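You operate a simulated robot arm through the tools that you are given. There is no shell and no other tool. Be economical: measure what you need, move in short steps, check, and stop when the job is done.

The job below is to be done with a simulated two-armed robot. You get a single attempt, and the scene is never put back.

JOB
Check the test jig's earth with the yellow probe; mend it if faulty.
Fine: Tester on. Hold the probe on the jig's steel lid with one hand while the other presses the green button. Over 0.10 ohm: tighten the wing nut, else leave it. Probe back in its cup, tester off.

The check looks at the end state, three seconds after you hand in, the way a careful person would. Anything else that was tipped, shoved, dropped, spilled or broken makes it a failure. Lids that push on must go on centred and level and be pressed home; caps that screw on are set level and turned clockwise until they are tight.

ROBOT AND FRAMES
Two 7-joint arms with two-finger parallel grippers on one trunk, on a base that drives. Base frame: it is fixed to the floor where the robot stands at the start and does not move with it; the origin is under the middle of the robot, x ahead of it, y to its left, z up. Lengths are in mm, angles in rad, forces in N, time in s.
The left shoulder is at the start at [70, 134, 1201], the right one opposite. With the tool pointing down near the work surface each hand reaches from about 100 to 640 mm from the robot's upright axis, wherever it stands, measured 20 degrees to its own side. Places, roughly: bench socket [100, 800, 800]; black cup [600, 400, 800]; green button [400, 0, 900]; rack socket one [0, -2200, 1200]; rack socket three [-900, -2400, 1200]; rack socket two [-500, -2300, 1200]; test jig [400, 200, 800]; tester switch [500, 0, 900]. Payload 1.57 kg a hand.
The tool frame of a hand sits at the grasp point between the pads (the TCP): z along the fingers, y along the line on which they close. The tips reach 30 mm beyond it. The gripper opens to 80 mm. The fingers are 17 mm wide and 12 mm thick; the gripper's body (40 by 82 mm) begins 80 mm behind the TCP.
Orientation is that of the tool frame in the base frame, as [roll, pitch, yaw] about the fixed x, y, z axes, in that order (R = Rz(yaw) Ry(pitch) Rx(roll)). With the fingers straight down and closing along the base's y, the tool's x points along the base's -x, its y along +y and its z along -z.

CONTROLS
- The arms move only by the tool jog_arm. It takes "left_steps", "right_steps" or both (then of equal length, played together; a hand with none holds still); each is a list of rows, each a list of 7 numbers: the finger opening in mm, from 0 to 80, then the shift along the tool's x, y, z in units of 20 mm (1.0 is 20 mm), then the turn, a rotation vector about the tool's x, y, z in units of 6 degrees (1.0 is 6 degrees). In form: [[jaw, dx, dy, dz, wx, wy, wz], ...]. A call has 1 to 12 rows; each row shifts and turns the commanded pose from where the row before left it, along the tool's axes as they then stand. A call with a number of a shift or a turn outside -1 to 1 is refused whole. Each row takes 0.2 s and may step no farther than 50 mm and 0.15 rad from the row before; otherwise, or with a gripper value out of range, the whole call is refused. Where a pose cannot be reached the arm comes as near as it can. A force on the tool above 40 N (or 10 N above the force at the start of the call, whichever is more), or a blocked arm, ends the call early, and 0.2 s more pass. The fingers move at their own pace (about 153 mm/s each) and stop on an object; they squeeze with about 27 N. The grip force told is the motor's: it shows also when the fingers shut on nothing. Time passes only in rows, and 0.2 s behind the last, so rows that do not move let the fingers close. It gives the time, the measured TCP pose, the force on the tool (base axes), the opening and the grip force at its end, in the units of the frame above (readings bear some noise), with the torque about the TCP (base axes, N m) and any sound that the robot's microphone picked up.
- Cameras (640 x 400 px; columns grow to the right, rows downward): "scene" is now at [127, 25.6, 1417.4]; the picture's right is [0.29, -0.96, 0.00], its down [-0.67, -0.20, -0.72] and it looks along [0.69, 0.21, -0.70] (base axes); focal length 254 px, centre (320, 200). "left" rides on the left gripper at [72, 7, -122] in its tool frame; the picture's right is [-0.09, 1.00, 0.00], its down [-0.84, -0.08, -0.54] and it looks along [-0.54, -0.05, 0.84] (tool axes); focal length 238 px, centre (320, 200). "right" rides on the right gripper at [72, -7, -122] in its tool frame; the picture's right is [0.09, 1.00, 0.00], its down [-0.84, 0.08, -0.54] and it looks along [-0.54, 0.05, 0.84] (tool axes); focal length 238 px, centre (320, 200). There is no depth. A picture from a camera that has moved, and an enlarged one, comes with that camera's place and axes in the base frame and with its lens.
- get_image(camera): a new picture of that camera. No time passes.
- raise_lower(by): slides the trunk up (or, below 0, down) by that many mm; the arms and the scene camera ride with it, the base frame stays. It gives what a move gives, with no picture.
- roll_base(legs): drives the robot by 1 to 6 legs, each [ahead, left, turn to the left] in mm, mm and rad, along the robot's own axes; the way and the turn of a leg run together, so that a leg with both is an arc; at most 1500 mm and 3.142 rad a leg. The arms and the cameras ride along, it lands a little off, and it stops where it bumps. It gives what a move gives.
- aim_head(pan, tilt): turns the head with the scene camera to pan (to the left, within 1.501 rad either way) and tilt (down, from -0.506 to 1.204), counted from straight ahead of the robot. It gives what a move gives.
- inspect(camera, box): a new picture of the part [left, top, right, bottom] of that camera's present view, enlarged. No time passes.
- hand_in(): hands the job in; it is judged then, once.

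Work in short steps. Places have to be worked out from the pictures, the camera data and where the tool is seen: move nearer, look again, correct. Check each grasp and each placing, and mend what went wrong. You have 120 turns and 92 pictures in all, those below and enlarged ones among them. Open the grippers and draw the arms clear of the work before you hand the job in, unless the task says otherwise; then end with one line.

The tools are called as name(argument=value, ...) on one line, values as JSON. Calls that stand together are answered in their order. jog_arm: Moves the arms, as the interface text tells. Its arguments: {"type":"object","properties":{"left_steps":{"type":"array"},"right_steps":{"type":"array"}},"required":[]} The other tools are called the same way: raise_lower (by) slides the trunk up or down; roll_base (legs) drives the base; aim_head (pan, tilt) turns the head that bears the scene camera; get_image (camera) takes a picture; inspect (camera, box) takes an enlarged picture of a part of a camera's view; hand_in () hands the job in.

At the start:

```text
time: 0.0
left_tool_pos: [432.5, 339.5, 1162.9]
left_tool_rot: [3.14, 0.0, 3.14]
left_ft_force: [-0.2, -0.6, -0.5]
left_ft_torque: [-0.02, -0.02, 0.01]
left_width: 80.1
left_gripper_force: 0.0
right_tool_pos: [390.5, -11.6, 1194.7]
right_tool_rot: [-3.141, -0.001, 3.141]
right_ft_force: [-1.0, -0.2, 1.1]
right_ft_torque: [0.02, -0.01, -0.01]
right_width: 79.9
right_gripper_force: 0.0
trunk travel left (down, up): [-775.0, 165.0]
robot x, y, heading: [-2.0, 1.9, 0.001]
head pan, tilt: [0.293, 0.77]
```

scene: 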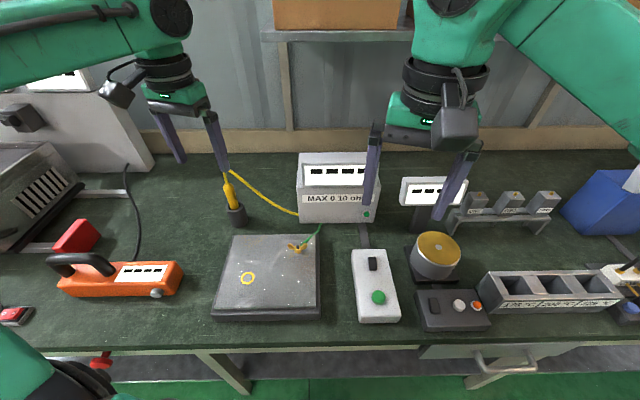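
right: 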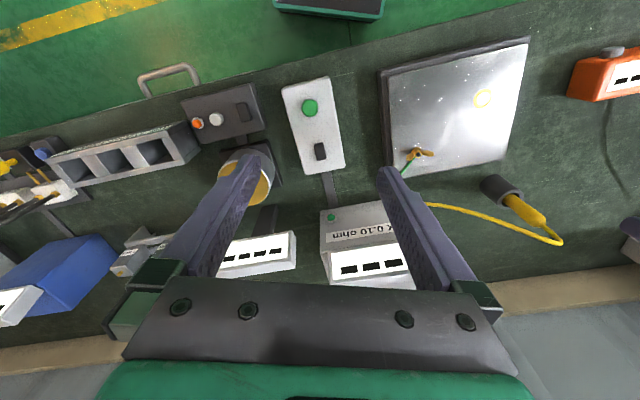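
left: 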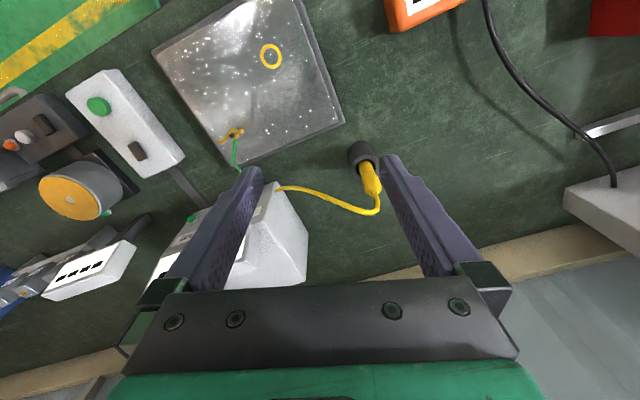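

I'll look closely at the tester, the jig and the probe first.

inspect(camera="scene", box=[200, 140, 420, 330])

inspect(camera="left", box=[150, 0, 420, 220])

inspect(camera="right", box=[260, 60, 580, 290])

```text
2.11 times, centred on (310, 235) of scene
camera zoom: at [127.0, 25.6, 1417.4], right [0.29, -0.96, 0.0], down [-0.67, -0.2, -0.72], along [0.69, 0.21, -0.7], focal length 534 px, centre (341, 126)
```

zoom: 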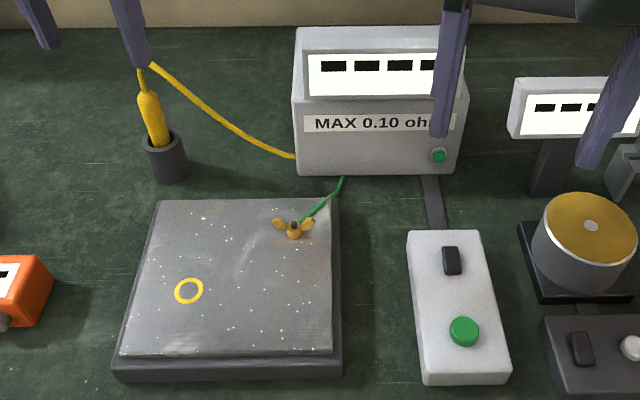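

```text
1.82 times, centred on (285, 110) of left
camera zoom: at [361.1, 345.7, 1284.3], right [0.09, 1.0, 0.0], down [0.84, -0.08, 0.54], along [0.54, -0.05, -0.84], focal length 433 px, centre (384, 364)
```

zoom: 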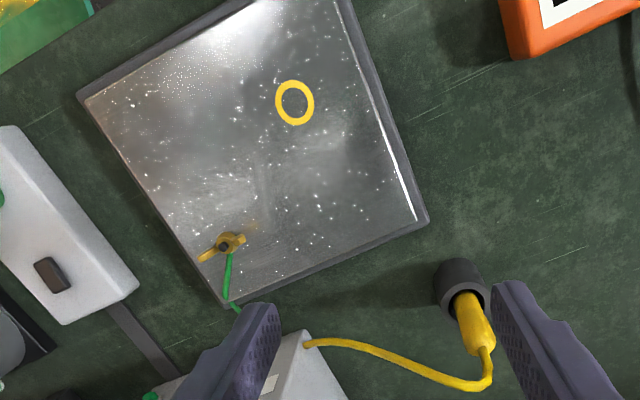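

```text
1.74 times, centred on (420, 175) of right
camera zoom: at [317.4, -17.5, 1317.5], right [-0.09, 1.0, 0.0], down [0.84, 0.08, 0.54], along [0.54, 0.05, -0.84], focal length 414 px, centre (146, 244)
```

zoom: 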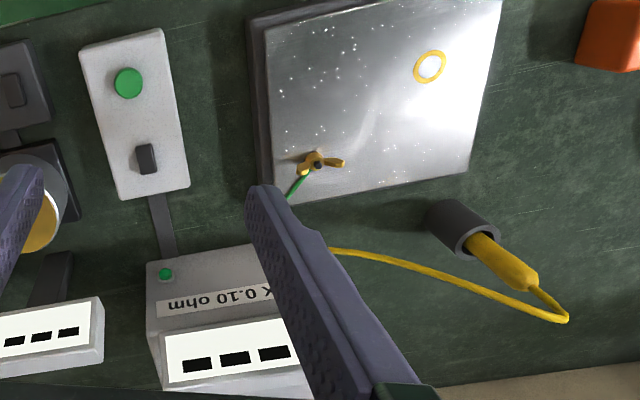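

The probe stands in its cup near (548, 415), rim at z≈886 and handle top at ≈973. The ring on the lid is near (364, 273, 875), the wing nut near (468, 188, 885) and the button near (407, -22). The cup is slightly out of reach, so I'll shift the robot about 120 mm left.

roll_base(legs=[[0, 120, 0]])

get_image(camera="right")

get_image(camera="left")

```text
time: 1.2
left_tool_pos: [432.4, 460.0, 1162.3]
left_tool_rot: [3.14, 0.002, -3.14]
left_ft_force: [1.0, 0.0, 0.3]
left_ft_torque: [-0.01, -0.02, 0.0]
left_width: 80.2
left_gripper_force: 0.1
right_tool_pos: [389.1, 109.8, 1196.0]
right_tool_rot: [3.14, -0.001, -3.14]
right_ft_force: [0.0, 0.4, -0.6]
right_ft_torque: [0.05, -0.01, -0.05]
right_width: 80.1
right_gripper_force: 0.1
trunk travel left (down, up): [-775.0, 165.0]
robot x, y, heading: [1.5, 123.4, 0.002]
head pan, tilt: [0.293, 0.77]
```

```text
85 pictures are left
camera right: at [317.3, 102.7, 1317.5], right [-0.09, 1.0, 0.0], down [0.84, 0.08, 0.54], along [0.54, 0.05, -0.84], focal length 238 px, centre (320, 200)
```

right: 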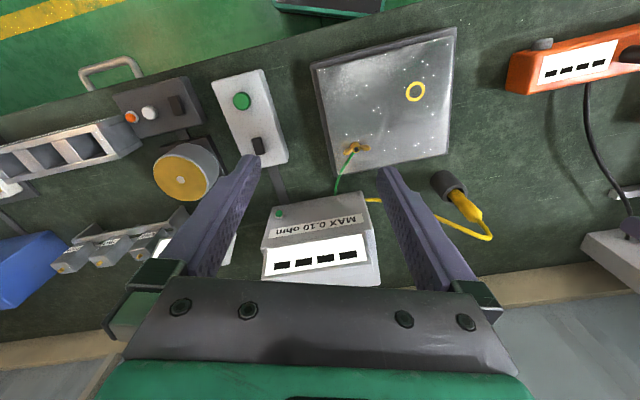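

```text
84 pictures are left
camera left: at [360.4, 466.2, 1285.1], right [0.09, 1.0, 0.0], down [0.84, -0.08, 0.54], along [0.54, -0.05, -0.84], focal length 238 px, centre (320, 200)
```

left: 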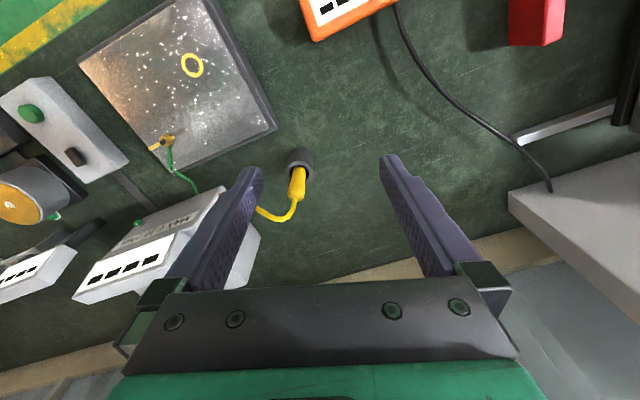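

Triangulating puts the switch at ≈(490, -4, 868) and the button at ≈(410, -30, 868). I'll bring the right hand, fingers shut, above the switch and look.

jog_arm(right_steps=[[0, -0.3, -0.57, 0.9, 0, 0, 0], [0, -0.3, -0.57, 0.9, 0, 0, 0], [0, -0.3, -0.57, 0.9, 0, 0, 0], [0, -0.3, -0.57, 0.9, 0, 0, 0], [0, -0.3, -0.57, 0.9, 0, 0, 0], [0, -0.3, -0.57, 0.9, 0, 0, 0], [0, -0.3, -0.57, 0.9, 0, 0, 0], [0, -0.3, -0.57, 0.9, 0, 0, 0], [0, -0.3, -0.57, 0.9, 0, 0, 0], [0, -0.3, -0.57, 0.9, 0, 0, 0]])

get_image(camera="right")

```text
time: 3.5
left_tool_pos: [432.6, 462.7, 1162.3]
left_tool_rot: [3.142, 0.001, -3.138]
left_ft_force: [-0.5, 0.0, 0.0]
left_ft_torque: [-0.02, 0.0, 0.0]
left_width: 79.8
left_gripper_force: 0.1
right_tool_pos: [450.3, -2.9, 1015.0]
right_tool_rot: [3.14, -0.001, -3.14]
right_ft_force: [0.4, -0.1, 0.1]
right_ft_torque: [0.02, 0.03, 0.01]
right_width: 0.3
right_gripper_force: 21.4
trunk travel left (down, up): [-775.0, 165.0]
robot x, y, heading: [-0.5, 122.1, 0.002]
head pan, tilt: [0.293, 0.77]
```

```text
83 pictures are left
camera right: at [378.6, -9.9, 1138.0], right [-0.09, 1.0, 0.0], down [0.84, 0.08, 0.54], along [0.54, 0.05, -0.84], focal length 238 px, centre (320, 200)
```

right: 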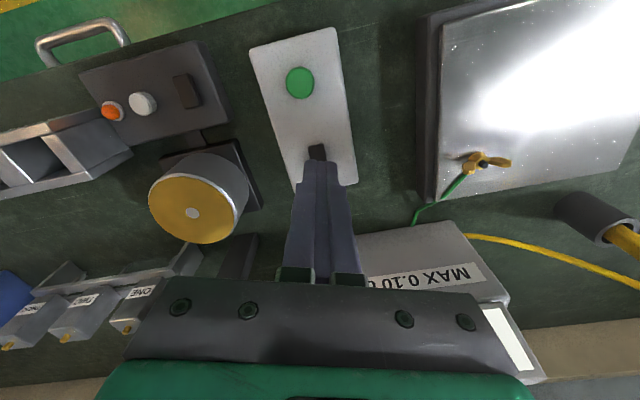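

The hand lines up in y. I'll zoom on the switch from the scene and right cameras to see how it works.

inspect(camera="scene", box=[340, 150, 500, 300])

inspect(camera="right", box=[260, 50, 380, 190])

```text
2.67 times, centred on (420, 225) of scene
camera zoom: at [127.3, 147.4, 1417.4], right [0.29, -0.96, 0.0], down [-0.67, -0.2, -0.72], along [0.69, 0.21, -0.7], focal length 677 px, centre (53, 133)
```

zoom: 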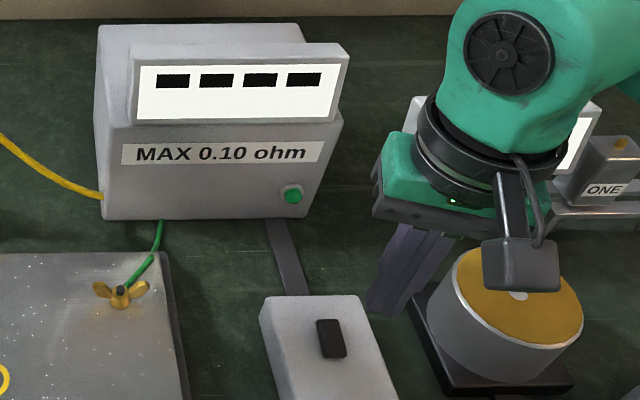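

```text
2.86 times, centred on (320, 120) of right
camera zoom: at [378.6, -9.9, 1138.0], right [-0.09, 1.0, 0.0], down [0.84, 0.08, 0.54], along [0.54, 0.05, -0.84], focal length 681 px, centre (320, 429)
```

zoom: 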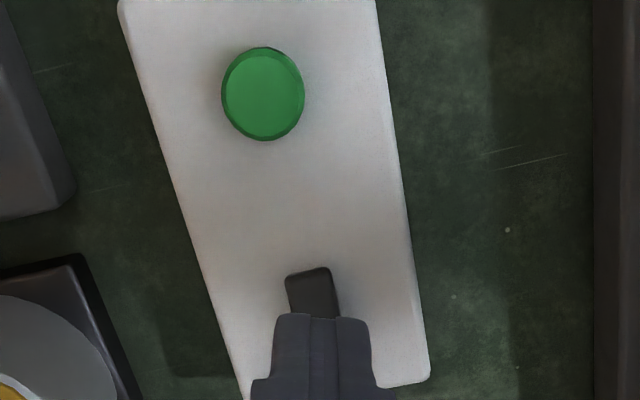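

The switch is a rocker along x. Before pressing, I'll back off a little and look closely at which end is up.

jog_arm(right_steps=[[0, 1, 0.5, 0.9, 0, 0, 0], [0, 1, 1, 0.9, 0, 0, 0], [0, 1, 1, 0.9, 0, 0, 0]])

inspect(camera="right", box=[200, 50, 380, 200])

```text
time: 4.2
left_tool_pos: [432.6, 463.5, 1162.9]
left_tool_rot: [3.14, 0.002, -3.139]
left_ft_force: [-0.5, -0.6, -0.3]
left_ft_torque: [0.01, 0.01, -0.03]
left_width: 79.8
left_gripper_force: 0.1
right_tool_pos: [388.4, 47.1, 962.1]
right_tool_rot: [3.14, 0.001, 3.141]
right_ft_force: [0.0, 0.3, -0.4]
right_ft_torque: [-0.01, -0.03, 0.0]
right_width: 0.0
right_gripper_force: 21.4
trunk travel left (down, up): [-775.0, 165.0]
robot x, y, heading: [-0.2, 120.5, 0.002]
head pan, tilt: [0.293, 0.77]
```

```text
2.67 times, centred on (290, 125) of right
camera zoom: at [316.3, 40.1, 1085.8], right [-0.09, 1.0, 0.0], down [0.84, 0.08, 0.54], along [0.54, 0.05, -0.84], focal length 636 px, centre (400, 400)
```

zoom: 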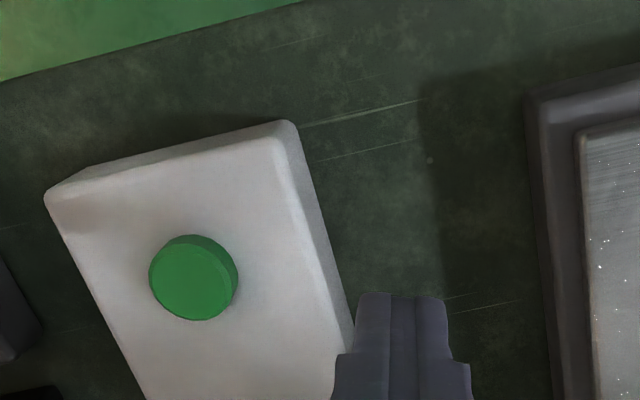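

get_image(camera="right")

```text
79 pictures are left
camera right: at [316.3, 40.1, 1085.8], right [-0.09, 1.0, 0.0], down [0.84, 0.08, 0.54], along [0.54, 0.05, -0.84], focal length 238 px, centre (320, 200)
```

right: 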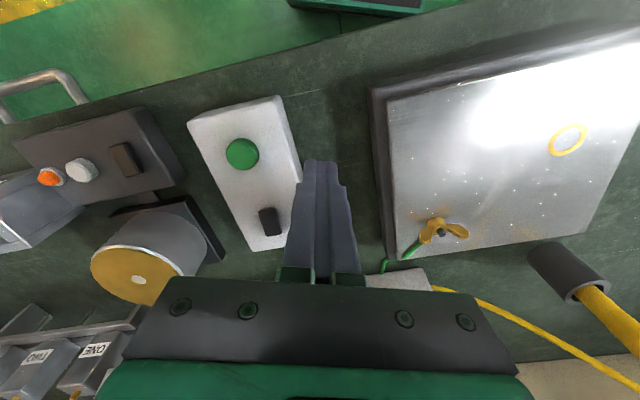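

inspect(camera="right", box=[230, 180, 310, 250])

inspect(camera="right", box=[380, 190, 500, 280])

```text
5.71 times, centred on (270, 215) of right
camera zoom: at [316.3, 40.1, 1085.8], right [-0.09, 1.0, 0.0], down [0.84, 0.08, 0.54], along [0.54, 0.05, -0.84], focal length 1362 px, centre (606, 114)
```

zoom: 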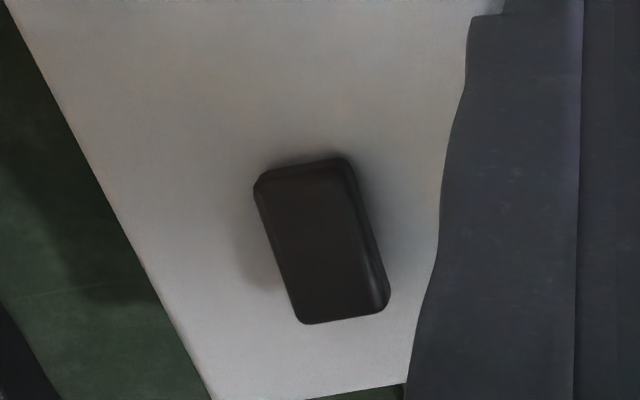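

```text
4.44 times, centred on (440, 235) of right
camera zoom: at [316.3, 40.1, 1085.8], right [-0.09, 1.0, 0.0], down [0.84, 0.08, 0.54], along [0.54, 0.05, -0.84], focal length 1059 px, centre (-213, 44)
```

zoom: 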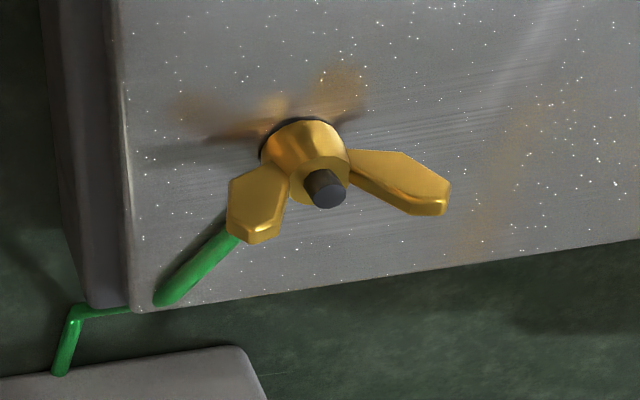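

The rocker's centre is ≈(490, -2, 871). I'll move above it with tips about 30 mm up.

jog_arm(right_steps=[[0, -0.85, -0.41, 0, 0, 0, 0], [0, -0.85, -0.41, 0, 0, 0, 0], [0, -0.85, -0.41, 0.2, 0, 0, 0], [0, -0.85, -0.41, 0.2, 0, 0, 0], [0, -0.85, -0.41, 0.4, 0, 0, 0], [0, -0.85, -0.41, 0.5, 0, 0, 0], [0, 0, 0, 0.3, 0, 0, 0]])

get_image(camera="right")

get_image(camera="scene")

```text
time: 5.8
left_tool_pos: [431.9, 463.3, 1162.0]
left_tool_rot: [3.141, 0.002, -3.14]
left_ft_force: [0.5, -0.4, -0.1]
left_ft_torque: [0.03, 0.01, 0.01]
left_width: 80.3
left_gripper_force: 0.1
right_tool_pos: [491.5, -0.4, 929.9]
right_tool_rot: [-3.141, 0.001, 3.142]
right_ft_force: [0.1, -0.6, 0.1]
right_ft_torque: [0.0, 0.0, 0.04]
right_width: 0.0
right_gripper_force: 21.2
trunk travel left (down, up): [-775.0, 165.0]
robot x, y, heading: [-3.6, 121.8, 0.004]
head pan, tilt: [0.293, 0.77]
```

```text
76 pictures are left
camera right: at [419.1, -6.7, 1052.8], right [-0.09, 1.0, 0.0], down [0.84, 0.08, 0.54], along [0.54, 0.05, -0.84], focal length 238 px, centre (320, 200)
```

right: 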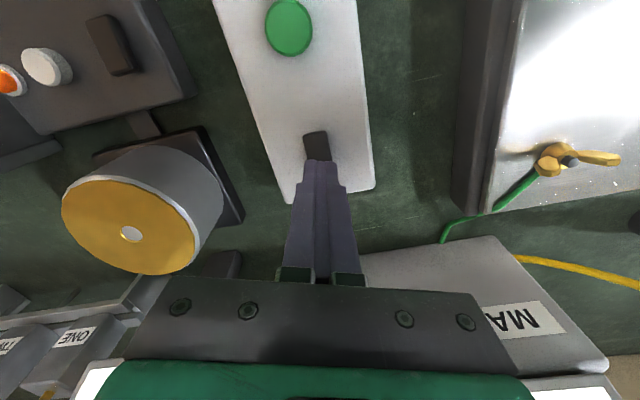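

```text
75 pictures are left
camera scene: at [126.7, 148.2, 1417.4], right [0.29, -0.96, 0.0], down [-0.67, -0.2, -0.72], along [0.69, 0.21, -0.7], focal length 254 px, centre (320, 200)
```

scene: 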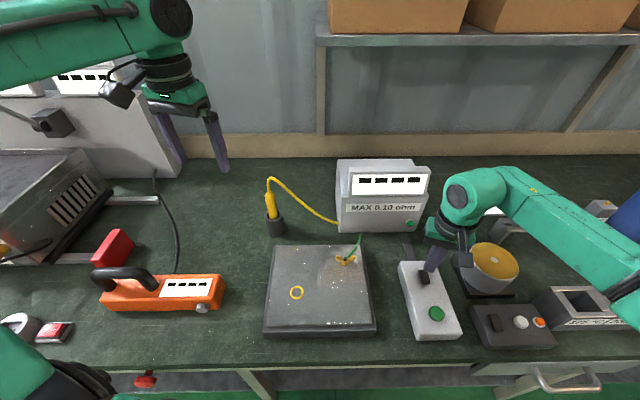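

Aligned over the rocker. Pressing down in small steps.

jog_arm(right_steps=[[0, 0, 0, 0.6, 0, 0, 0], [0, 0, 0, 0.4, 0, 0, 0], [0, 0, 0, 0.2, 0, 0, 0], [0, 0, 0, 0.1, 0, 0, 0], [0, 0, 0, 0.1, 0, 0, 0]])

inspect(camera="scene", box=[320, 150, 480, 290])

```text
time: 7.0
left_tool_pos: [432.9, 464.8, 1162.2]
left_tool_rot: [-3.14, 0.002, -3.139]
left_ft_force: [0.0, -0.5, 0.0]
left_ft_torque: [-0.02, 0.02, 0.01]
left_width: 79.9
left_gripper_force: 0.0
right_tool_pos: [491.8, -0.9, 903.5]
right_tool_rot: [-3.14, 0.002, -3.142]
right_ft_force: [3.2, 0.5, 5.5]
right_ft_torque: [0.02, -0.07, -0.02]
right_width: 0.0
right_gripper_force: 20.9
trunk travel left (down, up): [-775.0, 165.0]
robot x, y, heading: [0.0, 125.0, 0.003]
head pan, tilt: [0.293, 0.77]
```

```text
2.86 times, centred on (400, 220) of scene
camera zoom: at [126.8, 148.7, 1417.5], right [0.29, -0.96, 0.0], down [-0.67, -0.2, -0.72], along [0.69, 0.21, -0.7], focal length 725 px, centre (91, 143)
```

zoom: 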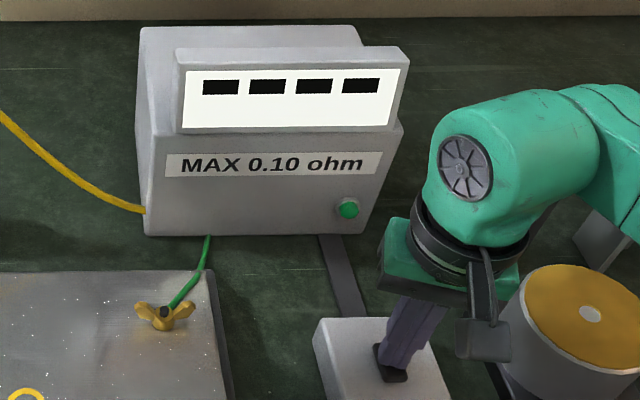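

Contact at 903.5 with 5.5 N. I press on a bit more.

jog_arm(right_steps=[[0, 0, 0, 0.1, 0, 0, 0], [0, 0, 0, 0.1, 0, 0, 0], [0, 0, 0, 0.1, 0, 0, 0], [0, 0, 0, 0.1, 0, 0, 0]])

inspect(camera="scene", box=[320, 150, 480, 290])

```text
time: 7.9
left_tool_pos: [430.5, 461.6, 1163.0]
left_tool_rot: [3.141, 0.005, -3.14]
left_ft_force: [0.0, 0.2, 0.0]
left_ft_torque: [0.04, 0.01, -0.02]
left_width: 80.0
left_gripper_force: 0.1
right_tool_pos: [490.9, -0.9, 901.9]
right_tool_rot: [3.136, 0.009, 3.141]
right_ft_force: [-9.3, -2.5, 15.1]
right_ft_torque: [-0.11, 0.3, -0.08]
right_width: 0.3
right_gripper_force: 21.6
trunk travel left (down, up): [-775.0, 165.0]
robot x, y, heading: [-4.2, 117.8, 0.006]
head pan, tilt: [0.293, 0.77]
stopped in row 4 (right hand): the force on the tool passed its limit (the readings are from after the stop); the commanded pose is now the measured one
```

```text
2.86 times, centred on (400, 220) of scene
camera zoom: at [122.7, 147.6, 1417.6], right [0.29, -0.96, 0.0], down [-0.66, -0.2, -0.72], along [0.69, 0.21, -0.69], focal length 725 px, centre (91, 143)
```

zoom: 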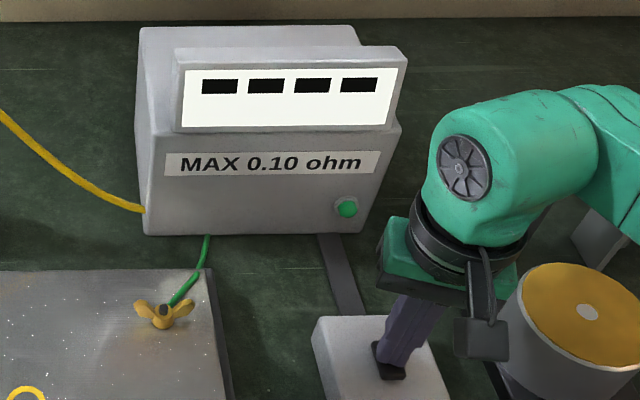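

Nothing toggled, because I pressed over the pivot. The far end looked raised, so I lift, shift 13 mm outward and press that end.

jog_arm(right_steps=[[0, 0, 0, -0.6, 0, 0, 0], [0, -0.65, 0, 0, 0, 0, 0], [0, 0, 0, 0.3, 0, 0, 0], [0, 0, 0, 0.2, 0, 0, 0], [0, 0, 0, 0.15, 0, 0, 0], [0, 0, 0, 0.15, 0, 0, 0], [0, 0, 0, 0.1, 0, 0, 0]])

inspect(camera="scene", box=[320, 150, 480, 290])

```text
time: 9.4
left_tool_pos: [429.7, 462.9, 1163.9]
left_tool_rot: [3.141, 0.004, -3.14]
left_ft_force: [0.3, -0.1, -0.2]
left_ft_torque: [0.03, 0.0, 0.01]
left_width: 79.9
left_gripper_force: 0.0
right_tool_pos: [508.5, -0.0, 901.6]
right_tool_rot: [3.131, 0.021, 3.14]
right_ft_force: [-4.6, 0.9, 13.6]
right_ft_torque: [-0.11, 0.3, -0.08]
right_width: 0.1
right_gripper_force: 21.4
trunk travel left (down, up): [-775.0, 165.0]
robot x, y, heading: [3.3, 123.6, 0.003]
head pan, tilt: [0.293, 0.77]
stopped in row 7 (right hand): the force on the tool passed its limit (the readings are from after the stop); the commanded pose is now the measured one
```

```text
2.86 times, centred on (400, 220) of scene
camera zoom: at [123.3, 148.1, 1417.6], right [0.29, -0.96, 0.0], down [-0.66, -0.2, -0.72], along [0.69, 0.21, -0.69], focal length 725 px, centre (91, 143)
```

zoom: 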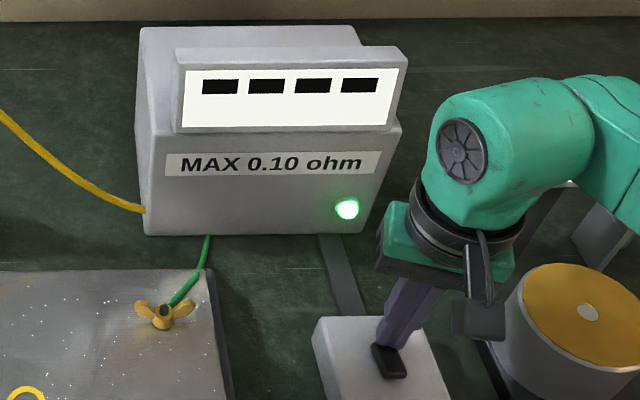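

The lamp lit, so the tester is on. I lift off and move the right hand to hover over the button; at the same time the left hand moves towards above the probe.

jog_arm(right_steps=[[0, 0, 0, -1, 0, 0, 0], [0, 0, 0, -1, 0, 0, 0], [0, 0.9, -0.2, 0, 0, 0, 0], [0, 1, -0.3, 0, 0, 0, 0], [0, 1, -0.3, 0, 0, 0, 0], [0, 1, -0.3, 0, 0, 0, 0], [0, 1, -0.3, 0, 0, 0, 0]], left_steps=[[80, -0.7, -0.4, 0, 0, 0, 0], [80, -0.7, -0.4, 0, 0, 0, 0], [80, -0.7, -0.4, 0, 0, 0, 0], [80, -0.7, -0.4, 0, 0, 0, 0], [80, -0.7, -0.4, 0, 0, 0, 0], [80, -0.7, -0.4, 0.3, 0, 0, 0], [80, 0, 0, 0.5, 0, 0, 0]])

get_image(camera="left")

get_image(camera="right")

```text
time: 11.0
left_tool_pos: [515.5, 415.5, 1143.3]
left_tool_rot: [-3.141, 0.001, -3.141]
left_ft_force: [-0.3, -0.5, -0.1]
left_ft_torque: [0.0, 0.01, 0.01]
left_width: 80.3
left_gripper_force: 0.0
right_tool_pos: [410.4, -30.2, 937.2]
right_tool_rot: [3.134, 0.021, 3.139]
right_ft_force: [-0.8, -0.1, 0.4]
right_ft_torque: [-0.03, -0.04, -0.02]
right_width: 0.0
right_gripper_force: 20.9
trunk travel left (down, up): [-775.0, 165.0]
robot x, y, heading: [2.1, 121.5, 0.003]
head pan, tilt: [0.293, 0.77]
```

```text
71 pictures are left
camera left: at [444.2, 421.6, 1266.8], right [0.09, 1.0, 0.0], down [0.84, -0.08, 0.54], along [0.54, -0.05, -0.84], focal length 238 px, centre (320, 200)
```

left: 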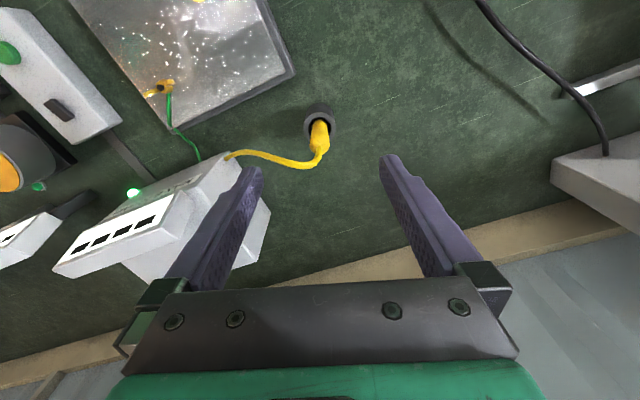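

```text
70 pictures are left
camera right: at [337.5, -37.4, 1057.7], right [-0.09, 1.0, 0.01], down [0.83, 0.07, 0.56], along [0.56, 0.06, -0.83], focal length 238 px, centre (320, 200)
```

right: 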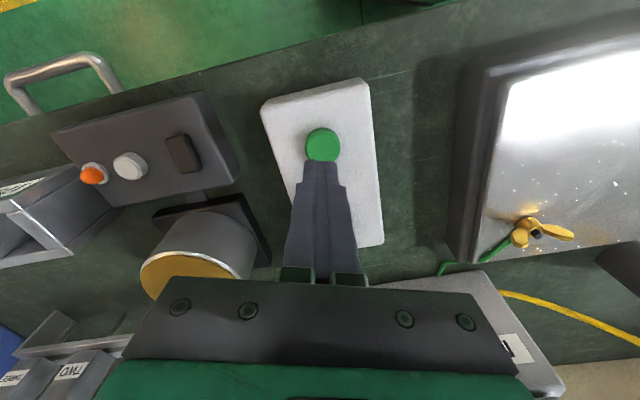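

Probe axis ≈(548, 412). Its cable leaves the top diagonally towards +x/-y, so I turn the left hand 45° to close across that direction and descend to just above it.

jog_arm(left_steps=[[80, -0.8, -0.09, 1, 0, 0, 0], [80, -0.8, -0.09, 1, 0, 0, 0], [80, 0, 0, 0, 0, 0, 0.94], [80, 0, 0, 0, 0, 0, 0.94], [80, 0, 0, 0, 0, 0, 0.94], [80, 0, 0, 0, 0, 0, 0.94], [80, 0, 0, 0, 0, 0, 0.94], [80, 0, 0, 0, 0, 0, 0.94], [80, 0, 0, 0, 0, 0, 0.94], [80, 0, 0, 0, 0, 0, 0.94]])

get_image(camera="left")

inspect(camera="scene", box=[200, 120, 360, 260])

```text
time: 13.2
left_tool_pos: [547.9, 412.5, 1106.1]
left_tool_rot: [3.141, 0.001, 2.353]
left_ft_force: [0.6, 0.5, 0.6]
left_ft_torque: [0.0, 0.01, 0.03]
left_width: 80.1
left_gripper_force: 0.1
right_tool_pos: [411.8, -29.3, 936.0]
right_tool_rot: [3.132, 0.018, 3.14]
right_ft_force: [-1.0, -0.3, -0.3]
right_ft_torque: [0.0, 0.03, 0.0]
right_width: 0.1
right_gripper_force: 21.0
trunk travel left (down, up): [-775.0, 165.0]
robot x, y, heading: [0.7, 118.6, 0.003]
head pan, tilt: [0.293, 0.77]
```

```text
69 pictures are left
camera left: at [502.6, 466.8, 1228.6], right [0.77, 0.64, 0.0], down [0.53, -0.65, 0.54], along [0.35, -0.42, -0.84], focal length 238 px, centre (320, 200)
```

left: 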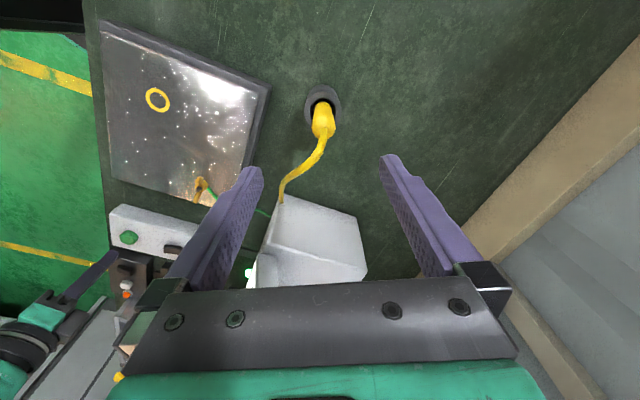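

```text
2.86 times, centred on (280, 190) of scene
camera zoom: at [127.2, 148.0, 1417.4], right [0.29, -0.96, 0.0], down [-0.67, -0.2, -0.72], along [0.69, 0.21, -0.7], focal length 725 px, centre (434, 229)
```

zoom: 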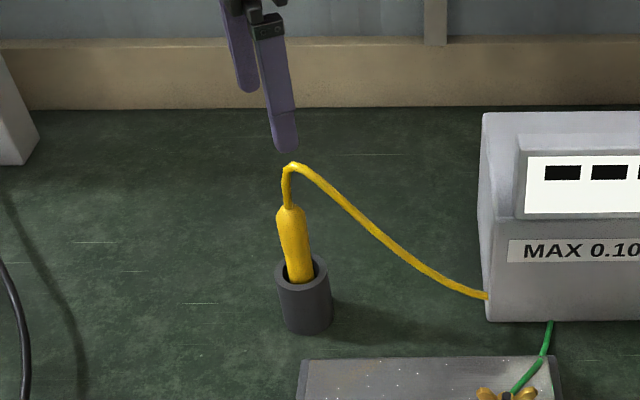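

Alignment is good and the cable runs between the fingers. I descend about half way and look.

jog_arm(left_steps=[[80, 0, 0.14, 0.9, 0, 0, 0], [80, 0, 0, 0.9, 0, 0, 0], [80, 0, 0, 0.9, 0, 0, 0], [80, 0, 0, 0.9, 0, 0, 0]])

get_image(camera="left")

```text
time: 14.2
left_tool_pos: [553.0, 413.4, 1034.4]
left_tool_rot: [-3.141, 0.001, 2.354]
left_ft_force: [-0.2, -0.1, 0.4]
left_ft_torque: [0.02, 0.01, -0.02]
left_width: 80.3
left_gripper_force: 0.0
right_tool_pos: [413.8, -29.4, 935.6]
right_tool_rot: [3.133, 0.017, 3.138]
right_ft_force: [-0.6, 0.5, -0.3]
right_ft_torque: [0.0, 0.0, 0.0]
right_width: 0.0
right_gripper_force: 21.4
trunk travel left (down, up): [-775.0, 165.0]
robot x, y, heading: [-0.7, 119.8, 0.001]
head pan, tilt: [0.293, 0.77]
```

```text
67 pictures are left
camera left: at [506.5, 467.9, 1156.9], right [0.77, 0.64, 0.0], down [0.54, -0.65, 0.54], along [0.35, -0.42, -0.84], focal length 238 px, centre (320, 200)
```

left: 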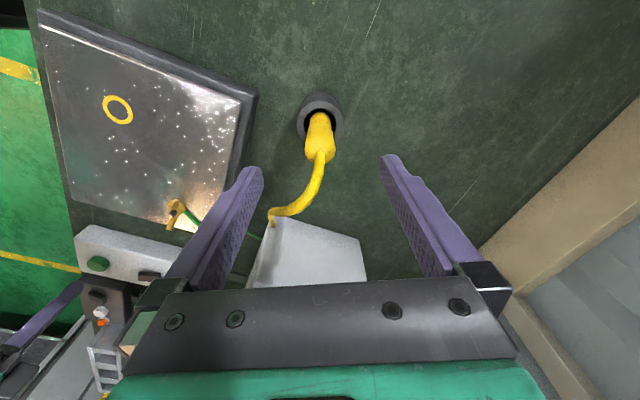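

Slight correction along tool x (+5 mm); then the rest of the descent.

jog_arm(left_steps=[[80, 0.25, -0.05, 0.8, 0, 0, 0], [80, 0, 0, 0.8, 0, 0, 0], [80, 0, 0, 0.8, 0, 0, 0], [80, 0, 0, 0.8, 0, 0, 0], [80, 0, 0, 0.8, 0, 0, 0], [80, 0, 0, 0.7, 0, 0, 0]])

get_image(camera="left")

inspect(camera="scene", box=[200, 120, 360, 260])

```text
time: 15.6
left_tool_pos: [548.2, 416.1, 937.5]
left_tool_rot: [3.141, 0.0, 2.355]
left_ft_force: [0.6, 0.6, 0.6]
left_ft_torque: [-0.03, -0.03, 0.01]
left_width: 80.1
left_gripper_force: 0.0
right_tool_pos: [413.4, -29.3, 936.2]
right_tool_rot: [3.132, 0.018, 3.139]
right_ft_force: [-0.6, -0.3, 0.1]
right_ft_torque: [0.02, -0.02, 0.02]
right_width: 0.0
right_gripper_force: 21.0
trunk travel left (down, up): [-775.0, 165.0]
robot x, y, heading: [-0.2, 120.9, 0.005]
head pan, tilt: [0.293, 0.77]
```

```text
66 pictures are left
camera left: at [501.7, 469.7, 1061.0], right [0.77, 0.64, 0.0], down [0.54, -0.65, 0.54], along [0.35, -0.42, -0.84], focal length 238 px, centre (320, 200)
```

left: 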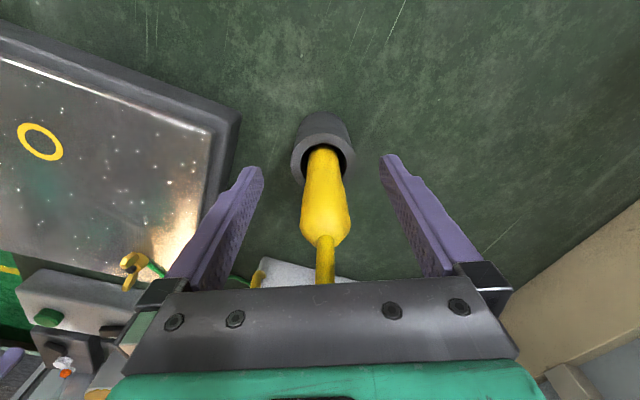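

```text
2.86 times, centred on (280, 190) of scene
camera zoom: at [127.5, 147.7, 1417.4], right [0.29, -0.96, 0.0], down [-0.67, -0.2, -0.72], along [0.69, 0.21, -0.7], focal length 725 px, centre (434, 229)
```

zoom: 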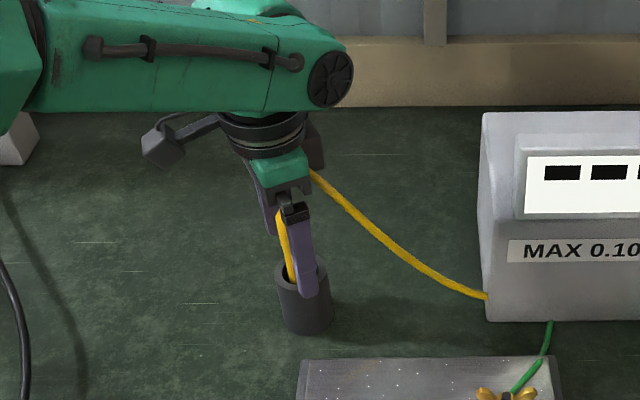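

The handle sits at the TCP's pixel between the fingers. Close.

jog_arm(left_steps=[[5, 0, 0, 0, 0, 0, 0], [5, 0, 0, 0, 0, 0, 0], [5, 0, 0, 0, 0, 0, 0], [5, 0, 0, 0, 0, 0, 0]])

```text
time: 16.6
left_tool_pos: [549.0, 417.0, 939.6]
left_tool_rot: [-3.141, -0.001, 2.358]
left_ft_force: [0.2, 0.1, -0.1]
left_ft_torque: [0.01, -0.05, 0.03]
left_width: 24.7
left_gripper_force: 27.1
right_tool_pos: [412.6, -29.5, 936.0]
right_tool_rot: [3.131, 0.018, 3.139]
right_ft_force: [0.1, -0.2, 0.2]
right_ft_torque: [0.0, 0.04, 0.01]
right_width: 0.0
right_gripper_force: 21.3
trunk travel left (down, up): [-775.0, 165.0]
robot x, y, heading: [-0.6, 119.1, 0.001]
head pan, tilt: [0.293, 0.77]
```

Gripped at 24.7 mm. I lift straight up 120 mm and look.

jog_arm(left_steps=[[5, 0, 0, -0.5, 0, 0, 0], [5, 0, 0, -0.9, 0, 0, 0], [5, 0, 0, -0.9, 0, 0, 0], [5, 0, 0, -0.9, 0, 0, 0], [5, 0, 0, -0.9, 0, 0, 0], [5, 0, 0, -0.9, 0, 0, 0], [5, 0, 0, -0.5, 0, 0, 0]])

get_image(camera="scene")

get_image(camera="left")

```text
time: 18.2
left_tool_pos: [547.1, 416.4, 1051.1]
left_tool_rot: [-3.141, 0.001, 2.356]
left_ft_force: [-0.6, -0.4, -0.7]
left_ft_torque: [-0.02, 0.02, 0.01]
left_width: 24.9
left_gripper_force: 26.8
right_tool_pos: [414.1, -29.0, 936.7]
right_tool_rot: [3.133, 0.017, 3.14]
right_ft_force: [-1.2, 0.7, 0.6]
right_ft_torque: [-0.02, 0.0, 0.01]
right_width: 0.1
right_gripper_force: 21.6
trunk travel left (down, up): [-775.0, 165.0]
robot x, y, heading: [-2.3, 121.3, 0.001]
head pan, tilt: [0.293, 0.77]
```

```text
64 pictures are left
camera scene: at [127.1, 148.0, 1417.4], right [0.29, -0.96, 0.0], down [-0.67, -0.2, -0.72], along [0.69, 0.21, -0.7], focal length 254 px, centre (320, 200)
```

scene: 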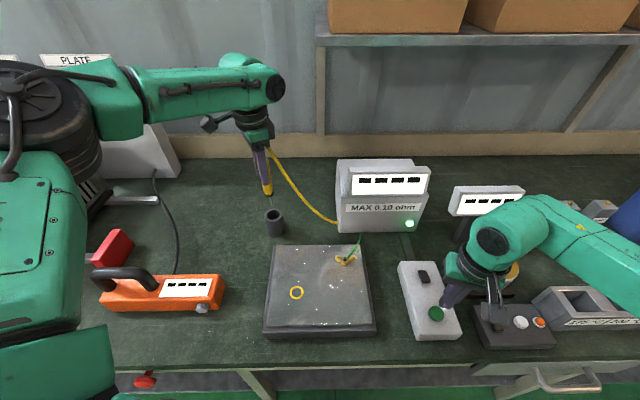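

```text
63 pictures are left
camera left: at [500.5, 471.1, 1172.9], right [0.77, 0.64, 0.0], down [0.54, -0.65, 0.54], along [0.35, -0.42, -0.84], focal length 238 px, centre (320, 200)
```

left: 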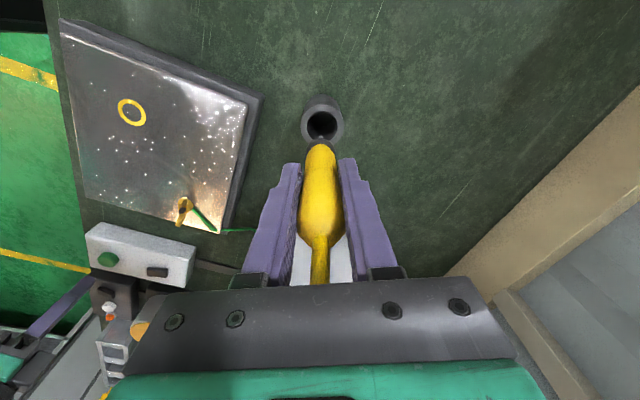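

inspect(camera="scene", box=[230, 120, 330, 210])

inspect(camera="left", box=[270, 80, 370, 200])

```text
4.44 times, centred on (280, 165) of scene
camera zoom: at [127.1, 148.0, 1417.4], right [0.29, -0.96, 0.0], down [-0.67, -0.2, -0.72], along [0.69, 0.21, -0.7], focal length 1128 px, centre (498, 356)
```

zoom: 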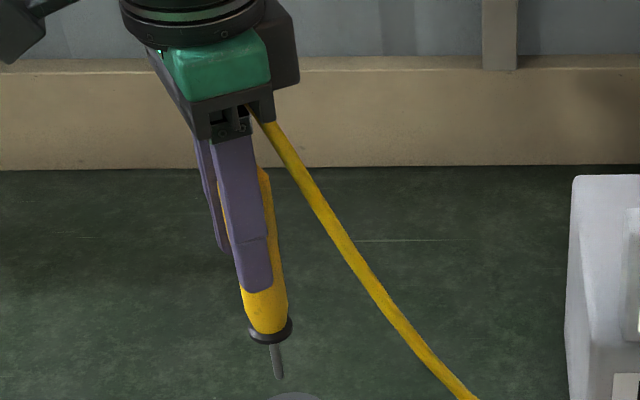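

```text
3.33 times, centred on (320, 140) of left
camera zoom: at [500.5, 471.1, 1172.9], right [0.77, 0.64, 0.0], down [0.54, -0.65, 0.54], along [0.35, -0.42, -0.84], focal length 794 px, centre (320, 400)
```

zoom: 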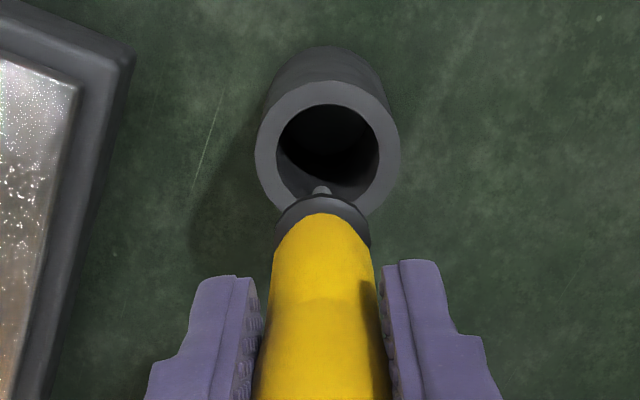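

The probe's tip is ~118 mm below the TCP; the ring is near (367, 273) at z≈874. I carry it level over to the ring.

jog_arm(left_steps=[[5, 0.11, -0.95, 0, 0, 0, 0], [5, 0.11, -0.95, 0, 0, 0, 0], [5, 0.11, -0.95, 0, 0, 0, 0], [5, 0.11, -0.95, 0, 0, 0, 0], [5, 0.11, -0.95, 0, 0, 0, 0], [5, 0.11, -0.95, 0, 0, 0, 0], [5, 0.11, -0.95, 0, 0, 0, 0], [5, 0.11, -0.95, 0, 0, 0, 0], [5, 0.11, -0.95, 0, 0, 0, 0], [5, 0.11, -0.95, 0, 0, 0, 0], [5, 0.11, -0.95, 0, 0, 0, 0], [5, 0.11, -0.95, 0, 0, 0, 0]])

get_image(camera="scene")

get_image(camera="left")

```text
time: 20.8
left_tool_pos: [365.9, 271.1, 1052.3]
left_tool_rot: [3.139, 0.001, 2.355]
left_ft_force: [-1.4, -0.8, -0.5]
left_ft_torque: [-0.01, 0.01, -0.01]
left_width: 24.7
left_gripper_force: 26.8
right_tool_pos: [412.5, -30.4, 935.8]
right_tool_rot: [3.13, 0.019, 3.139]
right_ft_force: [0.4, 0.5, 0.4]
right_ft_torque: [0.01, 0.01, -0.03]
right_width: 0.3
right_gripper_force: 21.8
trunk travel left (down, up): [-775.0, 165.0]
robot x, y, heading: [-1.1, 122.0, 0.004]
head pan, tilt: [0.293, 0.77]
```

```text
60 pictures are left
camera scene: at [126.6, 147.4, 1417.5], right [0.29, -0.96, 0.0], down [-0.67, -0.2, -0.72], along [0.69, 0.21, -0.7], focal length 254 px, centre (320, 200)
```

scene: 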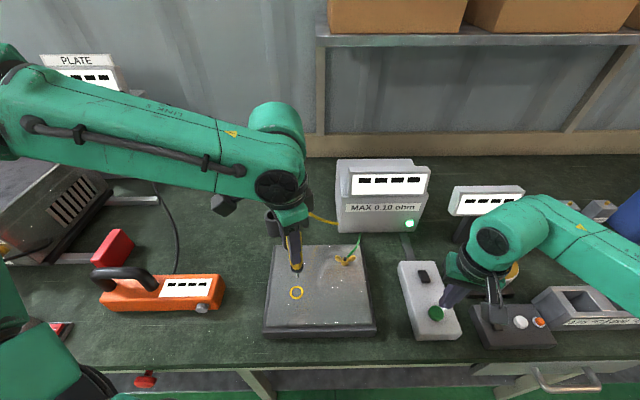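

```text
59 pictures are left
camera left: at [320.8, 326.1, 1173.5], right [0.77, 0.64, 0.0], down [0.54, -0.65, 0.54], along [0.35, -0.42, -0.84], focal length 238 px, centre (320, 200)
```

left: 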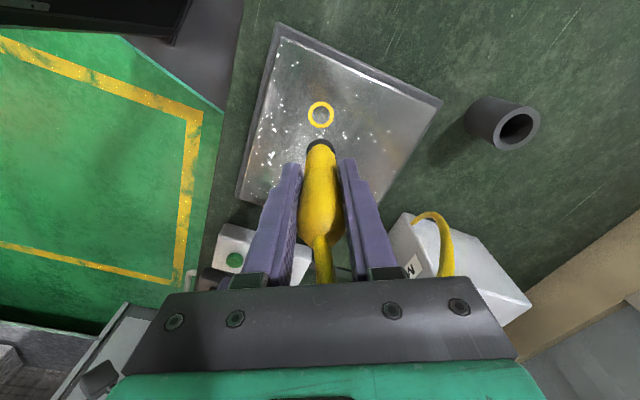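

The probe is right over the ring. I lower to near contact, then in small steps.

jog_arm(left_steps=[[5, 0, 0, 0.8, 0, 0, 0], [5, 0, 0, 0.8, 0, 0, 0], [5, 0, 0, 0.5, 0, 0, 0], [5, 0, 0, 0.2, 0, 0, 0], [5, 0, 0, 0, 0, 0, 0]])

inspect(camera="left", box=[250, 40, 390, 200])

inspect(camera="scene", box=[240, 200, 380, 330])

```text
time: 22.0
left_tool_pos: [367.5, 273.6, 1004.2]
left_tool_rot: [3.141, 0.001, 2.357]
left_ft_force: [0.8, -0.4, -1.0]
left_ft_torque: [-0.01, 0.01, -0.01]
left_width: 24.6
left_gripper_force: 27.3
right_tool_pos: [411.3, -29.6, 936.7]
right_tool_rot: [3.132, 0.019, 3.139]
right_ft_force: [-0.7, 0.7, -1.0]
right_ft_torque: [-0.04, -0.03, -0.02]
right_width: 0.1
right_gripper_force: 21.1
trunk travel left (down, up): [-775.0, 165.0]
robot x, y, heading: [0.3, 124.6, -0.002]
head pan, tilt: [0.293, 0.77]
```

```text
2.50 times, centred on (320, 120) of left
camera zoom: at [321.5, 327.9, 1126.0], right [0.77, 0.64, 0.0], down [0.54, -0.65, 0.54], along [0.35, -0.42, -0.84], focal length 596 px, centre (320, 400)
```

zoom: 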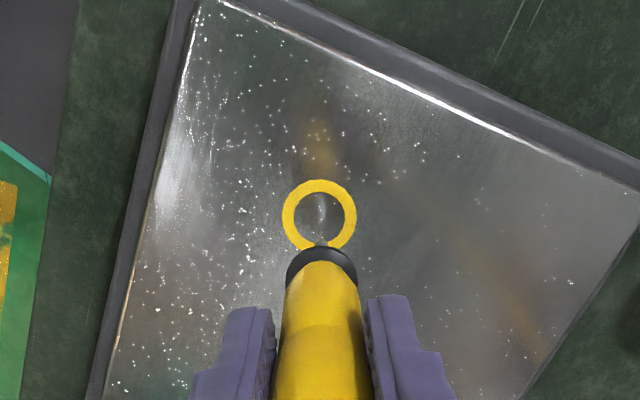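

```text
3.08 times, centred on (310, 265) of scene
camera zoom: at [127.1, 147.9, 1417.4], right [0.29, -0.96, 0.0], down [-0.67, -0.2, -0.72], along [0.69, 0.21, -0.7], focal length 781 px, centre (351, 0)
```

zoom: 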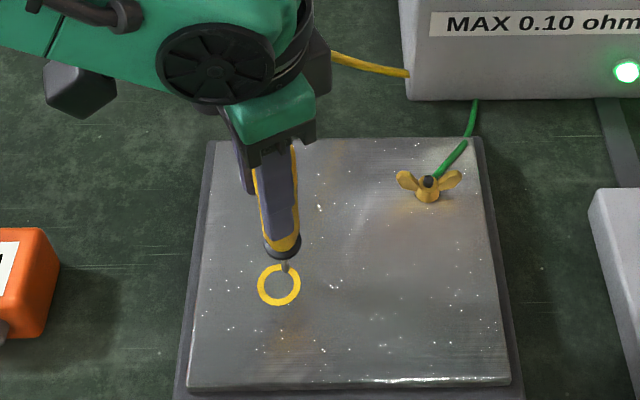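

Tip is ~12 mm above the ring, well aimed. I go down slowly until contact.

jog_arm(left_steps=[[5, 0, 0, 0.3, 0, 0, 0], [5, 0, 0, 0.2, 0, 0, 0], [5, 0, 0, 0.1, 0, 0, 0], [5, 0, 0, 0, 0, 0, 0]])

inspect(camera="scene", box=[240, 200, 380, 330])

```text
time: 23.0
left_tool_pos: [366.8, 273.3, 991.3]
left_tool_rot: [3.141, -0.001, 2.355]
left_ft_force: [0.0, 0.0, -1.6]
left_ft_torque: [0.0, 0.01, -0.03]
left_width: 24.3
left_gripper_force: 27.0
right_tool_pos: [413.5, -30.0, 937.6]
right_tool_rot: [3.132, 0.017, 3.141]
right_ft_force: [-0.2, 0.2, -0.3]
right_ft_torque: [-0.03, 0.02, -0.01]
right_width: 0.0
right_gripper_force: 21.0
trunk travel left (down, up): [-775.0, 165.0]
robot x, y, heading: [-0.8, 120.1, 0.002]
head pan, tilt: [0.293, 0.77]
```

```text
3.08 times, centred on (310, 265) of scene
camera zoom: at [127.2, 148.0, 1417.4], right [0.29, -0.96, 0.0], down [-0.67, -0.2, -0.72], along [0.69, 0.21, -0.7], focal length 781 px, centre (351, 0)
```

zoom: 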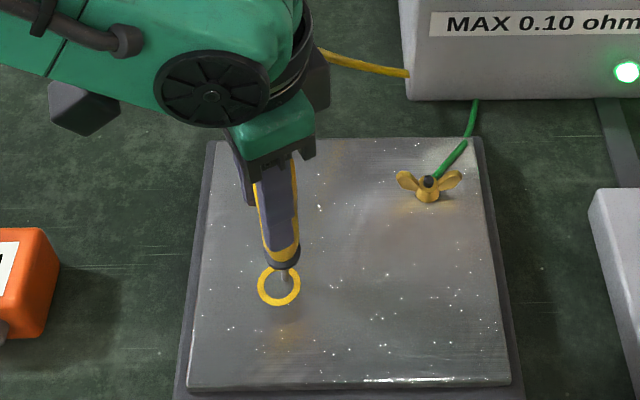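

jog_arm(left_steps=[[5, 0, 0, 0.1, 0, 0, 0], [5, 0, 0, 0.1, 0, 0, 0], [5, 0, 0, 0.1, 0, 0, 0]])

```text
time: 23.8
left_tool_pos: [366.8, 274.2, 989.1]
left_tool_rot: [3.138, 0.003, 2.356]
left_ft_force: [-0.7, 2.5, 13.2]
left_ft_torque: [0.19, -0.02, -0.02]
left_width: 24.3
left_gripper_force: 27.1
right_tool_pos: [411.3, -29.7, 936.8]
right_tool_rot: [3.132, 0.019, 3.14]
right_ft_force: [-0.5, 0.8, 0.1]
right_ft_torque: [0.03, 0.0, -0.02]
right_width: 0.0
right_gripper_force: 21.6
trunk travel left (down, up): [-775.0, 165.0]
robot x, y, heading: [-0.1, 121.8, -0.0]
head pan, tilt: [0.293, 0.77]
```

Contact with 13 N. Holding it, I press the green button with the right hand.

jog_arm(right_steps=[[0, 0, 0, 0.8, 0, 0, 0], [0, 0, 0, 0.6, 0, 0, 0], [0, 0, 0, 0.3, 0, 0, 0], [0, 0, 0, 0.15, 0, 0, 0], [0, 0, 0, 0.1, 0, 0, 0], [0, 0, 0, 0.1, 0, 0, 0]])

inspect(camera="scene", box=[240, 150, 470, 330])

```text
time: 25.2
left_tool_pos: [365.8, 273.5, 988.9]
left_tool_rot: [3.137, 0.003, 2.354]
left_ft_force: [4.1, 1.8, 19.2]
left_ft_torque: [0.12, -0.57, -0.05]
left_width: 24.5
left_gripper_force: 27.1
right_tool_pos: [411.2, -28.2, 896.2]
right_tool_rot: [3.131, 0.021, 3.14]
right_ft_force: [-1.2, -1.1, 4.1]
right_ft_torque: [-0.02, 0.08, -0.01]
right_width: 0.0
right_gripper_force: 21.1
trunk travel left (down, up): [-775.0, 165.0]
robot x, y, heading: [-3.4, 123.1, 0.0]
head pan, tilt: [0.293, 0.77]
heard: click
```

```text
2.22 times, centred on (355, 240) of scene
camera zoom: at [124.5, 147.3, 1417.8], right [0.29, -0.96, 0.0], down [-0.66, -0.2, -0.72], along [0.69, 0.21, -0.69], focal length 564 px, centre (242, 111)
```

zoom: 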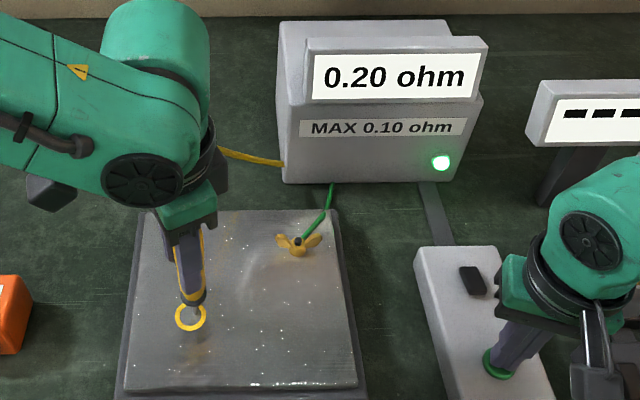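

It reads 0.20 ohm, over 0.10, so the wing nut must be tightened. I release the button, lift the probe clear and bring the right hand up.

jog_arm(right_steps=[[0, 0, 0, -1, 0, 0, 0], [0, 0, 0, -1, 0, 0, 0], [0, 0, 0, -1, 0, 0, 0], [0, 0, 0, -1, 0, 0, 0], [0, 0, 0, -1, 0, 0, 0], [0, 0, 0, -1, 0, 0, 0], [0, 0, 0.8, 0, 0, 0, 0], [0, 0, 1, 0, 0, 0, 0]], left_steps=[[5, 0, 0, -0.4, 0, 0, 0], [5, 0, 0, -0.6, 0, 0, 0], [5, 0, 0, -0.8, 0, 0, 0], [5, 0, 0, -0.8, 0, 0, 0], [5, 0, 0, 0, 0, 0, 0], [5, 0, 0, 0, 0, 0, 0], [5, 0, 0, 0, 0, 0, 0], [5, 0, 0, 0, 0, 0, 0]])

```text
time: 27.0
left_tool_pos: [366.9, 275.9, 1038.8]
left_tool_rot: [3.141, 0.0, 2.357]
left_ft_force: [-0.3, -0.8, -0.8]
left_ft_torque: [0.02, 0.01, -0.02]
left_width: 24.5
left_gripper_force: 26.9
right_tool_pos: [411.0, 7.2, 1015.7]
right_tool_rot: [3.135, 0.017, -3.141]
right_ft_force: [0.6, -0.3, 0.1]
right_ft_torque: [-0.01, 0.04, 0.02]
right_width: 0.0
right_gripper_force: 21.2
trunk travel left (down, up): [-775.0, 165.0]
robot x, y, heading: [0.8, 117.8, 0.003]
head pan, tilt: [0.293, 0.77]
```

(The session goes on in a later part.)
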